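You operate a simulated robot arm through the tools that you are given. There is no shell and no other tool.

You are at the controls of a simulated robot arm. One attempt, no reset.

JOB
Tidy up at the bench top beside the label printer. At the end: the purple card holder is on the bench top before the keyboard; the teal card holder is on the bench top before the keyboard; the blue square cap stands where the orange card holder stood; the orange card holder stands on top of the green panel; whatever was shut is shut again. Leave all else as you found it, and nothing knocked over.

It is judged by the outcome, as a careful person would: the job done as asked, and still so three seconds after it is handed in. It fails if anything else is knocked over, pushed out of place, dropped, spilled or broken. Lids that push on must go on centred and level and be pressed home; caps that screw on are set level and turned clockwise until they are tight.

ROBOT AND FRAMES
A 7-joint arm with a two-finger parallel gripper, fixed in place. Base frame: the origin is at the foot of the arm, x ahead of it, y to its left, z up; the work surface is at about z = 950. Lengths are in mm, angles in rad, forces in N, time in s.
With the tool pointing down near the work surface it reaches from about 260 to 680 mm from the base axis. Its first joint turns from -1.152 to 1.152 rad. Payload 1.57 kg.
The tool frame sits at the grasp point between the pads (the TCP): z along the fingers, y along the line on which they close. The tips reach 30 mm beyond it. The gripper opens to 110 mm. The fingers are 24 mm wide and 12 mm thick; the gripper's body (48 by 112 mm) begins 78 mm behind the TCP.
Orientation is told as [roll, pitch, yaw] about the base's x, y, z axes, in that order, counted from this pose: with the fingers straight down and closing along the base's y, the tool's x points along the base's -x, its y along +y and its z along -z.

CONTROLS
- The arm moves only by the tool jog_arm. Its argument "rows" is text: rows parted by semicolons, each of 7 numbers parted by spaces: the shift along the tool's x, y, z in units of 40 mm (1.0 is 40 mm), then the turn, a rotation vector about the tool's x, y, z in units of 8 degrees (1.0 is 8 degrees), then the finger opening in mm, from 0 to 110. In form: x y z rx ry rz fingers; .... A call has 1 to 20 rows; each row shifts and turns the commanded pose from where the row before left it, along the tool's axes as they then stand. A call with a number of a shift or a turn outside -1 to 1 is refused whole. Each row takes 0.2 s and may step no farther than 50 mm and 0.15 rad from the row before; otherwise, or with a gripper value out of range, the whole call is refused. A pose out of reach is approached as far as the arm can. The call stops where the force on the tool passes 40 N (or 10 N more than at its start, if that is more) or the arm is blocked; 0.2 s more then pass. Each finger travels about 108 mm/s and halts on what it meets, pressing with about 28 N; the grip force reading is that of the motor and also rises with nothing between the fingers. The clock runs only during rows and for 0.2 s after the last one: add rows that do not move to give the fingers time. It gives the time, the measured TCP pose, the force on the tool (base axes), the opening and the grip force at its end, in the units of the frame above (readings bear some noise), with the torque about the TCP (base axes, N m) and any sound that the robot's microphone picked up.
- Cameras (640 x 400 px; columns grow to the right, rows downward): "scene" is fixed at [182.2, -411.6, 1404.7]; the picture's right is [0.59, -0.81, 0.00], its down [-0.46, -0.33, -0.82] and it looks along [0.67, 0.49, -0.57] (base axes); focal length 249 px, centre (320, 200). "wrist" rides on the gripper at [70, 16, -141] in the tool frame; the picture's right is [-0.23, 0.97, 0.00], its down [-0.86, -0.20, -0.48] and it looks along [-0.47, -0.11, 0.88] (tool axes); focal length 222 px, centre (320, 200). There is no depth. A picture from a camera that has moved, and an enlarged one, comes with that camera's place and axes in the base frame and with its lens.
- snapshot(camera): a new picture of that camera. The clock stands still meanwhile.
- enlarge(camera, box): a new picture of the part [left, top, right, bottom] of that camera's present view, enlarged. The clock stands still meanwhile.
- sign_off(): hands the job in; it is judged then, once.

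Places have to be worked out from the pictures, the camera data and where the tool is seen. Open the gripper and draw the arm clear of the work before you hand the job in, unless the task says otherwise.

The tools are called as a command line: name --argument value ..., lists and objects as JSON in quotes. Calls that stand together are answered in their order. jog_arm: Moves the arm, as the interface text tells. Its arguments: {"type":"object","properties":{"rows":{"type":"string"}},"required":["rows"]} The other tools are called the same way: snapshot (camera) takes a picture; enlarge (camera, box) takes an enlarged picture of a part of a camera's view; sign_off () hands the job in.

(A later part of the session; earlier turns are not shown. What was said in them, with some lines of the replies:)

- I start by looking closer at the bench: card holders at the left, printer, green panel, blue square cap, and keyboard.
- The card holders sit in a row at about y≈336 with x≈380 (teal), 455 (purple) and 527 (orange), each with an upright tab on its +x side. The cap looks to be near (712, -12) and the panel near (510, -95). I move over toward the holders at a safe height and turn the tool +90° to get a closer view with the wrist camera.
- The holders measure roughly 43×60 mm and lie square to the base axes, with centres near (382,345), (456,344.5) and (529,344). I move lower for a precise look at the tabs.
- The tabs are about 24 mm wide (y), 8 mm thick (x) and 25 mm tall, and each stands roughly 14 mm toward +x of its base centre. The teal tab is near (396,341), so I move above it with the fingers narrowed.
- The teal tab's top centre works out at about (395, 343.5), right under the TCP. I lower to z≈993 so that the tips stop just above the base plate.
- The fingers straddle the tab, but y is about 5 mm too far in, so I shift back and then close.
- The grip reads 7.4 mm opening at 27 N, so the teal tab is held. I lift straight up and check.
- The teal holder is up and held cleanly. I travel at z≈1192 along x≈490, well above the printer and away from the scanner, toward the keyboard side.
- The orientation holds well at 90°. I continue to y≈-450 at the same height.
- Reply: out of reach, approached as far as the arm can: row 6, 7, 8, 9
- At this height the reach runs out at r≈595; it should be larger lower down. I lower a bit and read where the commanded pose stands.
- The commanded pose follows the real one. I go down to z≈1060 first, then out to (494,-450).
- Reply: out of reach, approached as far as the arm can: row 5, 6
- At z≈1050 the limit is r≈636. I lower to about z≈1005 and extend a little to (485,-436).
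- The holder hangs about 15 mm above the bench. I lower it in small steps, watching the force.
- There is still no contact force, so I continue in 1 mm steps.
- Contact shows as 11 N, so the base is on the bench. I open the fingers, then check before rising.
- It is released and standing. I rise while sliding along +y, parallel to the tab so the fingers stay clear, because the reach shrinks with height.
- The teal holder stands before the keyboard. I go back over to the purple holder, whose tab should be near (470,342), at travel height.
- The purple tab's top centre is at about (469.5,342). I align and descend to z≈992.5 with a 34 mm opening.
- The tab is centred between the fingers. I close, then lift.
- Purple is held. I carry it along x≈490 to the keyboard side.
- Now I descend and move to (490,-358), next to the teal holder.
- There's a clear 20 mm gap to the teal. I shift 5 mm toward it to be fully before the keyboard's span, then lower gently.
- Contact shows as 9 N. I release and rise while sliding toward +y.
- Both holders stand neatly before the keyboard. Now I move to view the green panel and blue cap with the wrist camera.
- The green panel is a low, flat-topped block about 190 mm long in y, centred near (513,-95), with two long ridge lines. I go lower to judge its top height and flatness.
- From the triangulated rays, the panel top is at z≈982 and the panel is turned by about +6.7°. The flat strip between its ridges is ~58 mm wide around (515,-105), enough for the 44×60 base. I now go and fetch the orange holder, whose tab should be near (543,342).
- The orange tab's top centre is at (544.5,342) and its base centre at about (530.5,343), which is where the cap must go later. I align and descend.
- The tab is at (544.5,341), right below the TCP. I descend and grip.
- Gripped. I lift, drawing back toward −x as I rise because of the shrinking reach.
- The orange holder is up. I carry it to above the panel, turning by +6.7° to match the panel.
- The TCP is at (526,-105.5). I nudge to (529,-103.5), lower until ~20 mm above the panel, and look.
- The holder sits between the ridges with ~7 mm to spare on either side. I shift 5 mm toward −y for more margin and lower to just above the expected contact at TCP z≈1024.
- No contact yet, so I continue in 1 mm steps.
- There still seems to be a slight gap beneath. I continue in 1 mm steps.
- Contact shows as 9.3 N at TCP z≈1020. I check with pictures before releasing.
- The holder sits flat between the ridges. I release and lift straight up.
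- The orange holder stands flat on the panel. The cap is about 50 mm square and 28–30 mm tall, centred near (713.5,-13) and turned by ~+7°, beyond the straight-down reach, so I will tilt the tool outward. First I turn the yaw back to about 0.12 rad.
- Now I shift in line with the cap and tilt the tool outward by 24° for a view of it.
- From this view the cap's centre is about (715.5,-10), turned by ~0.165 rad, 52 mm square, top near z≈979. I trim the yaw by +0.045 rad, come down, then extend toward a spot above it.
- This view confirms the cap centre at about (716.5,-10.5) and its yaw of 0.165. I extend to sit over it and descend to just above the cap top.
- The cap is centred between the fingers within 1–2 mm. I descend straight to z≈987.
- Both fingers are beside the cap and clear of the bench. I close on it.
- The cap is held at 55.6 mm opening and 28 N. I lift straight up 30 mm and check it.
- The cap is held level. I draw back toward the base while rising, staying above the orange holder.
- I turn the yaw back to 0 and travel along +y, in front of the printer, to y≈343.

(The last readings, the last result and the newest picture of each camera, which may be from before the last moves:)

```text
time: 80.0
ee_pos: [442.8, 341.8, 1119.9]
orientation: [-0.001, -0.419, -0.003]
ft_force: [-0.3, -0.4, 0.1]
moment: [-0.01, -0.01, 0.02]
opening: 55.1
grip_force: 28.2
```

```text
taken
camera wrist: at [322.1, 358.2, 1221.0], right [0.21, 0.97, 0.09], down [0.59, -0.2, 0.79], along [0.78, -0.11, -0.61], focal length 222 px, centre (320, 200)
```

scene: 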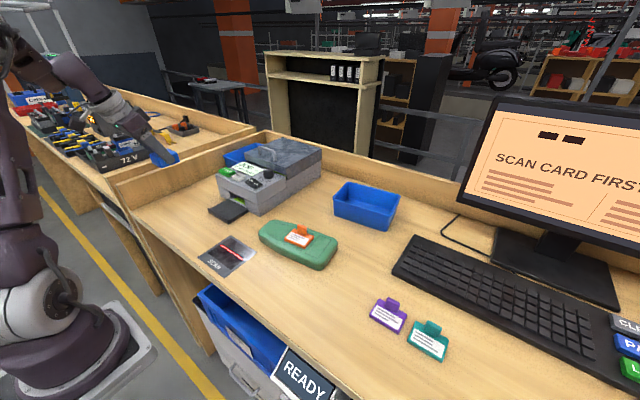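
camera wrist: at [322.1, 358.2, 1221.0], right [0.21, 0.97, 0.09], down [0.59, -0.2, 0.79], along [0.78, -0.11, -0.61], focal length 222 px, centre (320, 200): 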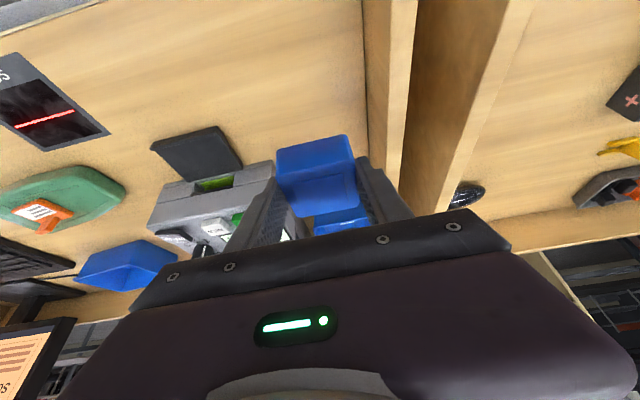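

Now I go forward and down to above the orange holder's old spot, with the TCP headed for (521,343).

jog_arm --rows "-0.19 0.006 0.77 0 0 0 40; -0.19 0.006 0.77 0 0 0 40; -0.19 0.006 0.77 0 0 0 40; -0.19 0.006 0.6 0 0 0 40; 0 0 0 0 0 0 40"

enlarge --camera "scene" --box '[135, 135, 263, 225]'

snapshot --camera "wrist"

```text
time: 81.2
ee_pos: [515.9, 345.4, 1031.0]
orientation: [0.0, -0.418, -0.001]
ft_force: [-0.1, -1.4, 0.4]
moment: [0.01, 0.01, -0.02]
opening: 55.2
grip_force: 28.4
```

```text
4.44 times, centred on (199, 180) of scene
camera zoom: at [182.2, -411.6, 1404.7], right [0.59, -0.81, 0.0], down [-0.46, -0.33, -0.82], along [0.67, 0.49, -0.57], focal length 1105 px, centre (858, 289)
```

zoom: 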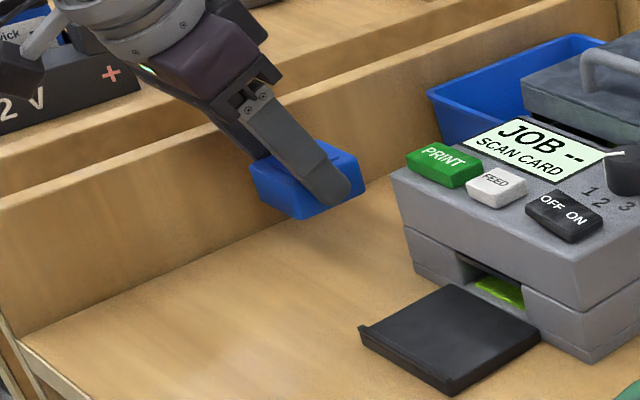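

```text
taken
camera wrist: at [395.6, 361.5, 1131.2], right [0.21, 0.97, 0.09], down [0.59, -0.2, 0.79], along [0.78, -0.11, -0.61], focal length 222 px, centre (320, 200)
```

wrist: 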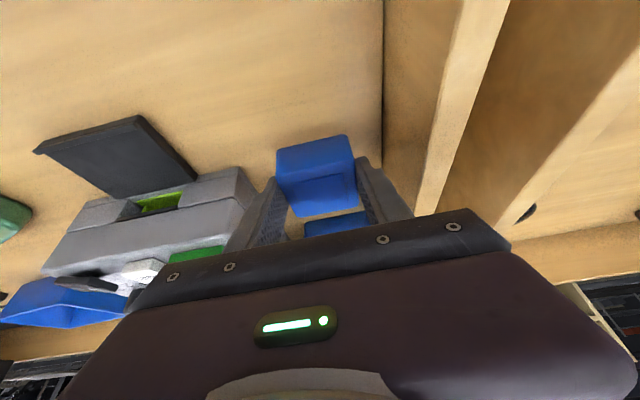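

I trim to (521,343) and lower until a few mm above the bench.

jog_arm --rows "-0.091 -0.06 0.041 0 0 0 40; 0.194 0 0.434 0 0 0 40; 0.163 0 0.365 0 0 0 40; 0 0 0 0 0 0 40"

enlarge --camera "scene" --box '[135, 145, 263, 225]'

enlarge --camera "wrist" --box '[240, 90, 400, 210]'

```text
time: 82.2
ee_pos: [520.0, 341.4, 994.6]
orientation: [-0.001, -0.418, -0.002]
ft_force: [-1.0, -0.1, 0.5]
moment: [0.0, -0.01, -0.03]
opening: 55.3
grip_force: 27.2
```

```text
5.00 times, centred on (199, 185) of scene
camera zoom: at [182.2, -411.6, 1404.7], right [0.59, -0.81, 0.0], down [-0.46, -0.33, -0.82], along [0.67, 0.49, -0.57], focal length 1243 px, centre (925, 275)
```

zoom: 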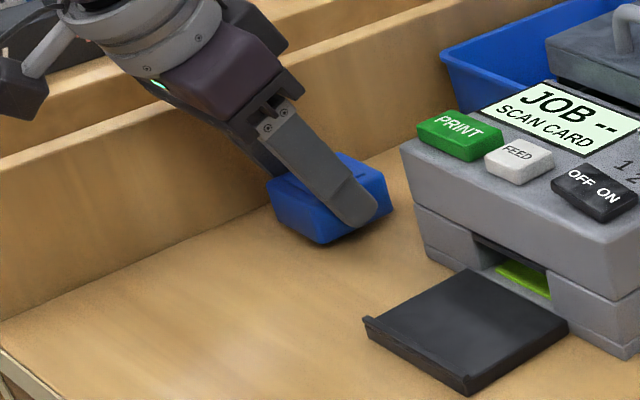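

```text
3.33 times, centred on (320, 150) of wrist
camera zoom: at [399.7, 357.7, 1095.6], right [0.21, 0.97, 0.09], down [0.59, -0.2, 0.79], along [0.78, -0.11, -0.61], focal length 740 px, centre (320, 367)
```

zoom: 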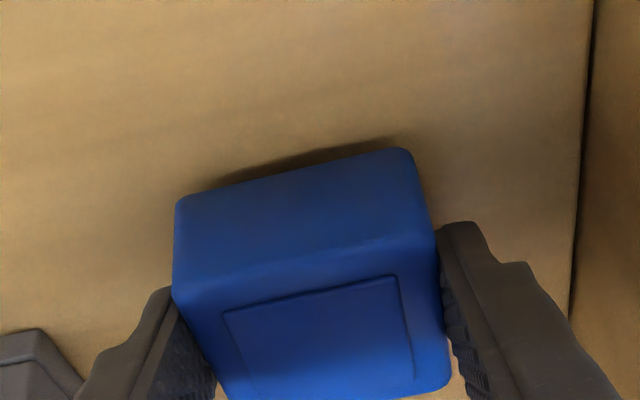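

jog_arm --rows "0.051 0.02 0.114 0 0 0 40; 0 0 0 0 0 0 40"

jog_arm --rows "0.0153 0 0.0342 0 0 0 40; 0 0 0 0 0 0 40"

jog_arm --rows "0.0102 0 0.0228 0 0 0 40; 0 0 0 0 0 0 40"

```text
time: 82.8
ee_pos: [522.1, 341.1, 990.1]
orientation: [0.0, -0.42, -0.002]
ft_force: [0.2, 1.0, -0.2]
moment: [-0.02, 0.02, 0.0]
opening: 55.3
grip_force: 28.3
```

```text
time: 83.4
ee_pos: [521.0, 342.6, 988.2]
orientation: [0.0, -0.419, 0.0]
ft_force: [0.5, -0.7, -0.5]
moment: [0.03, -0.03, 0.0]
opening: 55.2
grip_force: 28.3
```

```text
time: 84.0
ee_pos: [521.4, 340.5, 986.9]
orientation: [-0.001, -0.418, 0.0]
ft_force: [-0.6, 0.6, -0.8]
moment: [-0.03, -0.02, -0.05]
opening: 54.9
grip_force: 28.1
```

Still free of contact at z≈987. I continue in 1 mm steps.

jog_arm --rows "0.0102 0 0.0228 0 0 0 40; 0 0 0 0 0 0 40"

jog_arm --rows "0.0102 0 0.0228 0 0 0 40; 0 0 0 0 0 0 40"

```text
time: 84.6
ee_pos: [522.0, 341.3, 986.8]
orientation: [0.0, -0.418, -0.002]
ft_force: [-1.5, -1.4, 6.8]
moment: [-0.11, -0.18, -0.09]
opening: 55.4
grip_force: 27.8
```

```text
time: 85.2
ee_pos: [522.1, 342.2, 986.0]
orientation: [0.002, -0.42, -0.002]
ft_force: [-6.3, -3.8, 21.6]
moment: [-0.13, -0.05, -0.03]
opening: 55.2
grip_force: 28.4
```

The cap rests on the bench (contact 21 N). I check the picture, then open slowly.

jog_arm --rows "0 0 0 0 0 0 58; 0 0 0 0 0 0 66; 0 0 0 0 0 0 76; 0 0 0 0 0 0 76"

enlarge --camera "wrist" --box '[240, 90, 400, 210]'

enlarge --camera "scene" --box '[135, 145, 263, 225]'

```text
time: 86.2
ee_pos: [522.2, 342.0, 985.7]
orientation: [0.0, -0.42, -0.001]
ft_force: [-0.1, 0.8, -0.6]
moment: [0.0, -0.01, -0.03]
opening: 75.8
grip_force: 0.0
```

```text
3.33 times, centred on (320, 150) of wrist
camera zoom: at [401.4, 358.2, 1085.2], right [0.21, 0.97, 0.09], down [0.59, -0.2, 0.79], along [0.78, -0.11, -0.61], focal length 740 px, centre (320, 367)
```

zoom: 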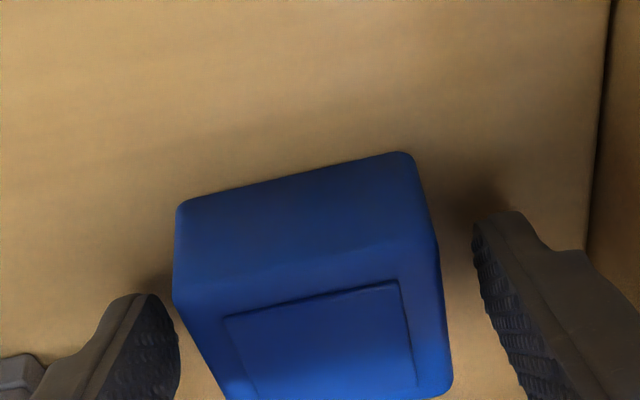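

```text
5.00 times, centred on (199, 185) of scene
camera zoom: at [182.2, -411.6, 1404.7], right [0.59, -0.81, 0.0], down [-0.46, -0.33, -0.82], along [0.67, 0.49, -0.57], focal length 1243 px, centre (925, 275)
```

zoom: 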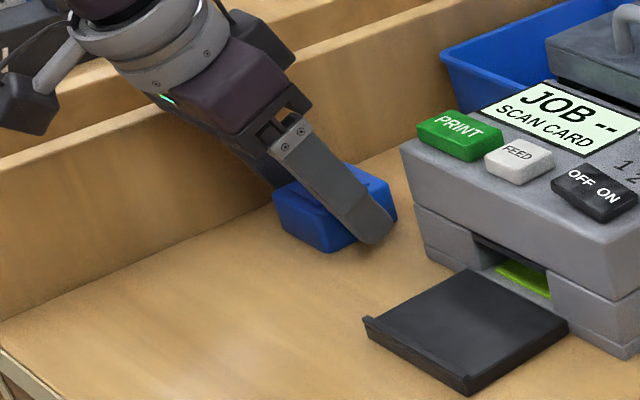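

The cap stands flat on the spot. I withdraw along the finger direction, up and back.

jog_arm --rows "0 0 -0.4 0 0 0 76; 0 0 -0.7 0 0 0 76; 0 0 -1 0 0 0 76; 0 0 -1 0 0 0 76; 0 0 -1 0 0 0 76; 0 0 0 0 0 0 76"

snapshot --camera "scene"

enlarge --camera "scene" --box '[135, 145, 263, 225]'

snapshot --camera "wrist"

```text
time: 87.6
ee_pos: [455.6, 340.1, 1135.1]
orientation: [-0.001, -0.421, 0.0]
ft_force: [0.1, 0.2, 0.3]
moment: [-0.01, -0.02, -0.01]
opening: 76.2
grip_force: 0.0
```

```text
taken
```

scene: 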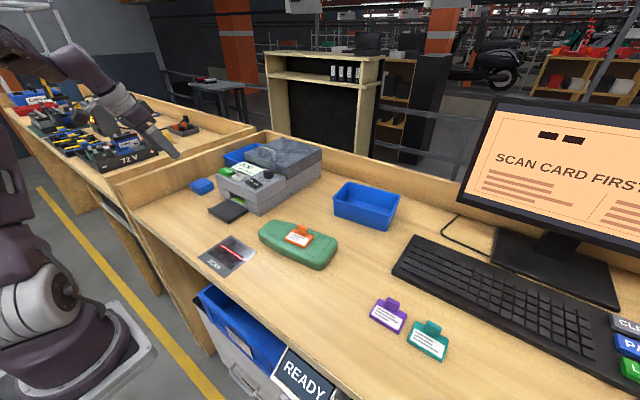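

```text
5.00 times, centred on (199, 185) of scene
camera zoom: at [182.1, -411.6, 1404.7], right [0.59, -0.81, 0.0], down [-0.46, -0.33, -0.82], along [0.67, 0.49, -0.57], focal length 1243 px, centre (925, 275)
```

zoom: 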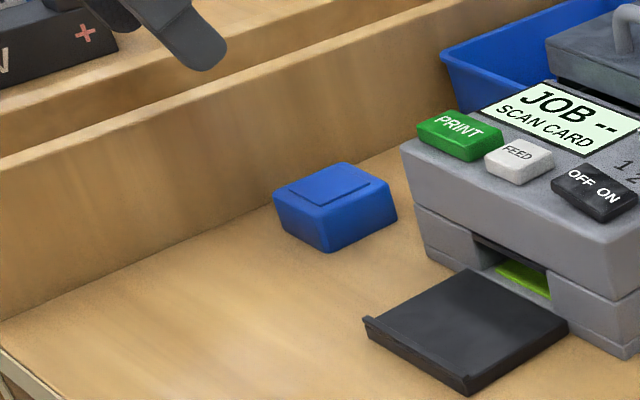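

```text
taken
camera wrist: at [335.4, 356.7, 1235.2], right [0.21, 0.97, 0.09], down [0.59, -0.2, 0.79], along [0.78, -0.11, -0.61], focal length 222 px, centre (320, 200)
```

wrist: 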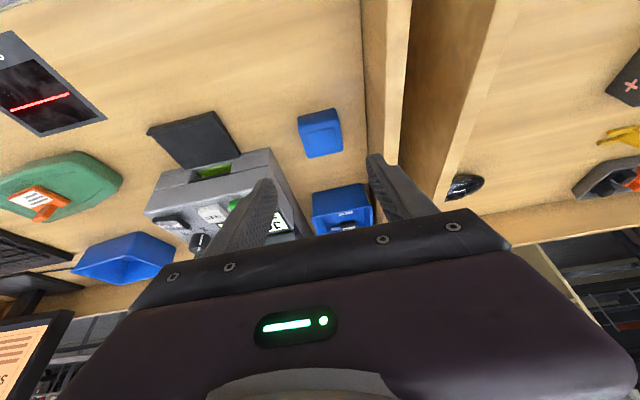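

The cap's corners put its centre at about (532,343), matching the orange holder's old place. I now raise, level the tool and return the arm to its clear starting pose.

jog_arm --rows "-0.306 0 -0.685 0 0 0 90; -0.306 0 -0.685 0 0 0 110; 0 0 0 0 1 0 110; 0 0 0 0 1 0 110; 0 0 0 0 1 0 110; 0 0 -0.8 0 0 0 110; 0.3 -1 -0.6 0 0 0 110; 0.3 -1 0 0 0 0 110; 0.3 -1 0 0 0 0 110; 0.2 -1 0 0 0 0 110; 0 -1 0 0 0 0 110; 0 -1 0 0 0 0 110; 0 -1 0 0 0 0 110; 0 -1 0 0 0 0 110; 0 -1 0 0 0 0 110; 0 -0.5 0 0 0 0 110; 0 0 0 0 0 0 110"

snapshot --camera "scene"

snapshot --camera "wrist"

```text
time: 91.2
ee_pos: [409.6, -38.1, 1240.3]
orientation: [0.001, 0.0, -0.004]
ft_force: [-1.0, 0.4, 0.1]
moment: [0.0, 0.0, -0.04]
opening: 109.9
grip_force: 0.2
out of reach, approached as far as the arm can: row 6
```

```text
taken
```

scene: 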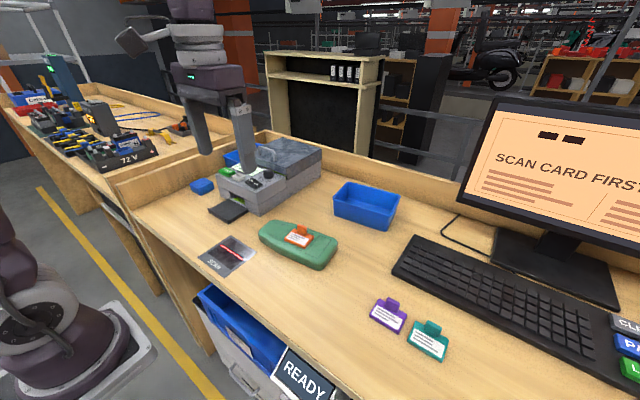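

```text
taken
camera wrist: at [340.5, -21.6, 1380.0], right [0.23, 0.97, 0.0], down [0.85, -0.2, 0.48], along [0.47, -0.11, -0.88], focal length 222 px, centre (320, 200)
```

wrist: 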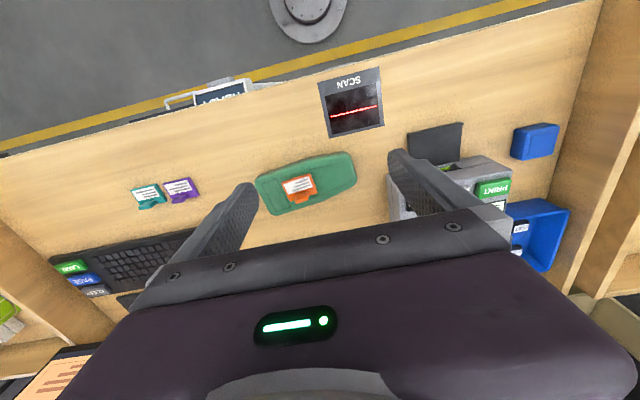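

Everything appears in place with the arm clear. I take one last close look at the placed items before handing in.

enlarge --camera "scene" --box '[180, 140, 340, 280]'

enlarge --camera "scene" --box '[340, 230, 640, 400]'

```text
2.86 times, centred on (260, 210) of scene
camera zoom: at [182.1, -411.6, 1404.7], right [0.59, -0.81, 0.0], down [-0.46, -0.33, -0.82], along [0.67, 0.49, -0.57], focal length 710 px, centre (491, 171)
```

zoom: 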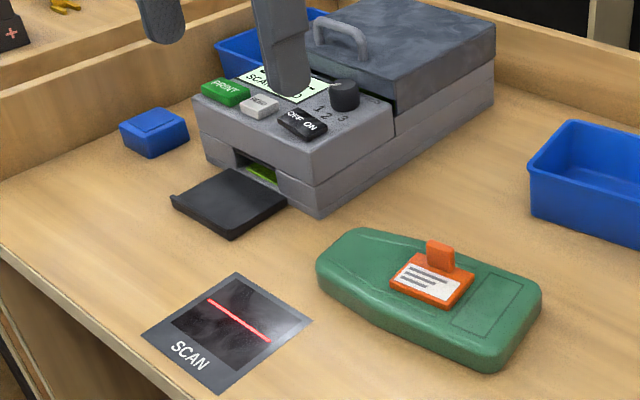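

```text
2.13 times, centred on (490, 315) of scene
camera zoom: at [182.1, -411.6, 1404.7], right [0.59, -0.81, 0.0], down [-0.46, -0.33, -0.82], along [0.67, 0.49, -0.57], focal length 530 px, centre (-43, -45)
```

zoom: 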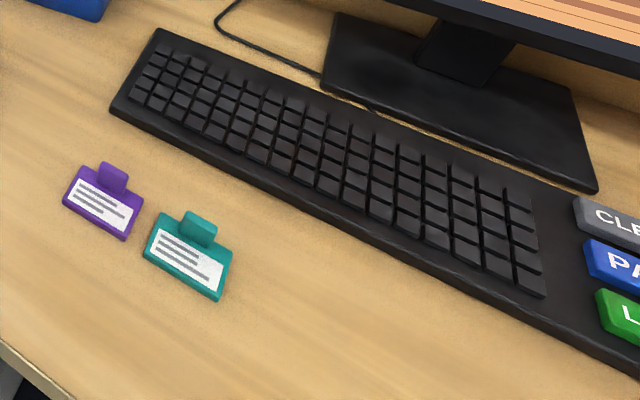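

All four items are in place and upright. The printer lid, scanner, bins and keyboard look untouched, and the gripper is open and clear of the work, so I hand in the job.

sign_off

```text
The job is handed in.
```

I've handed the job in with all four items where you asked. My last pictures show everything upright and the arm clear with its gripper open.

- **Purple and teal card holders:** both stand on the bench top before the keyboard, side by side with a gap of roughly 15–20 mm between them. They are in front of its left part, because the arm could not reach further along.
- **Orange card holder:** it stands flat on top of the green panel, between the panel's two ridges and turned slightly to line up with it.
- **Blue square cap:** it stands where the orange card holder was, within about 3 mm of that holder's old centre. It was beyond the arm's straight-down reach, so I picked it up and set it down with the gripper tilted.

Nothing had to be opened, and the printer lid is still shut. In the final pictures the scanner, bins and keyboard look as they did at the start.
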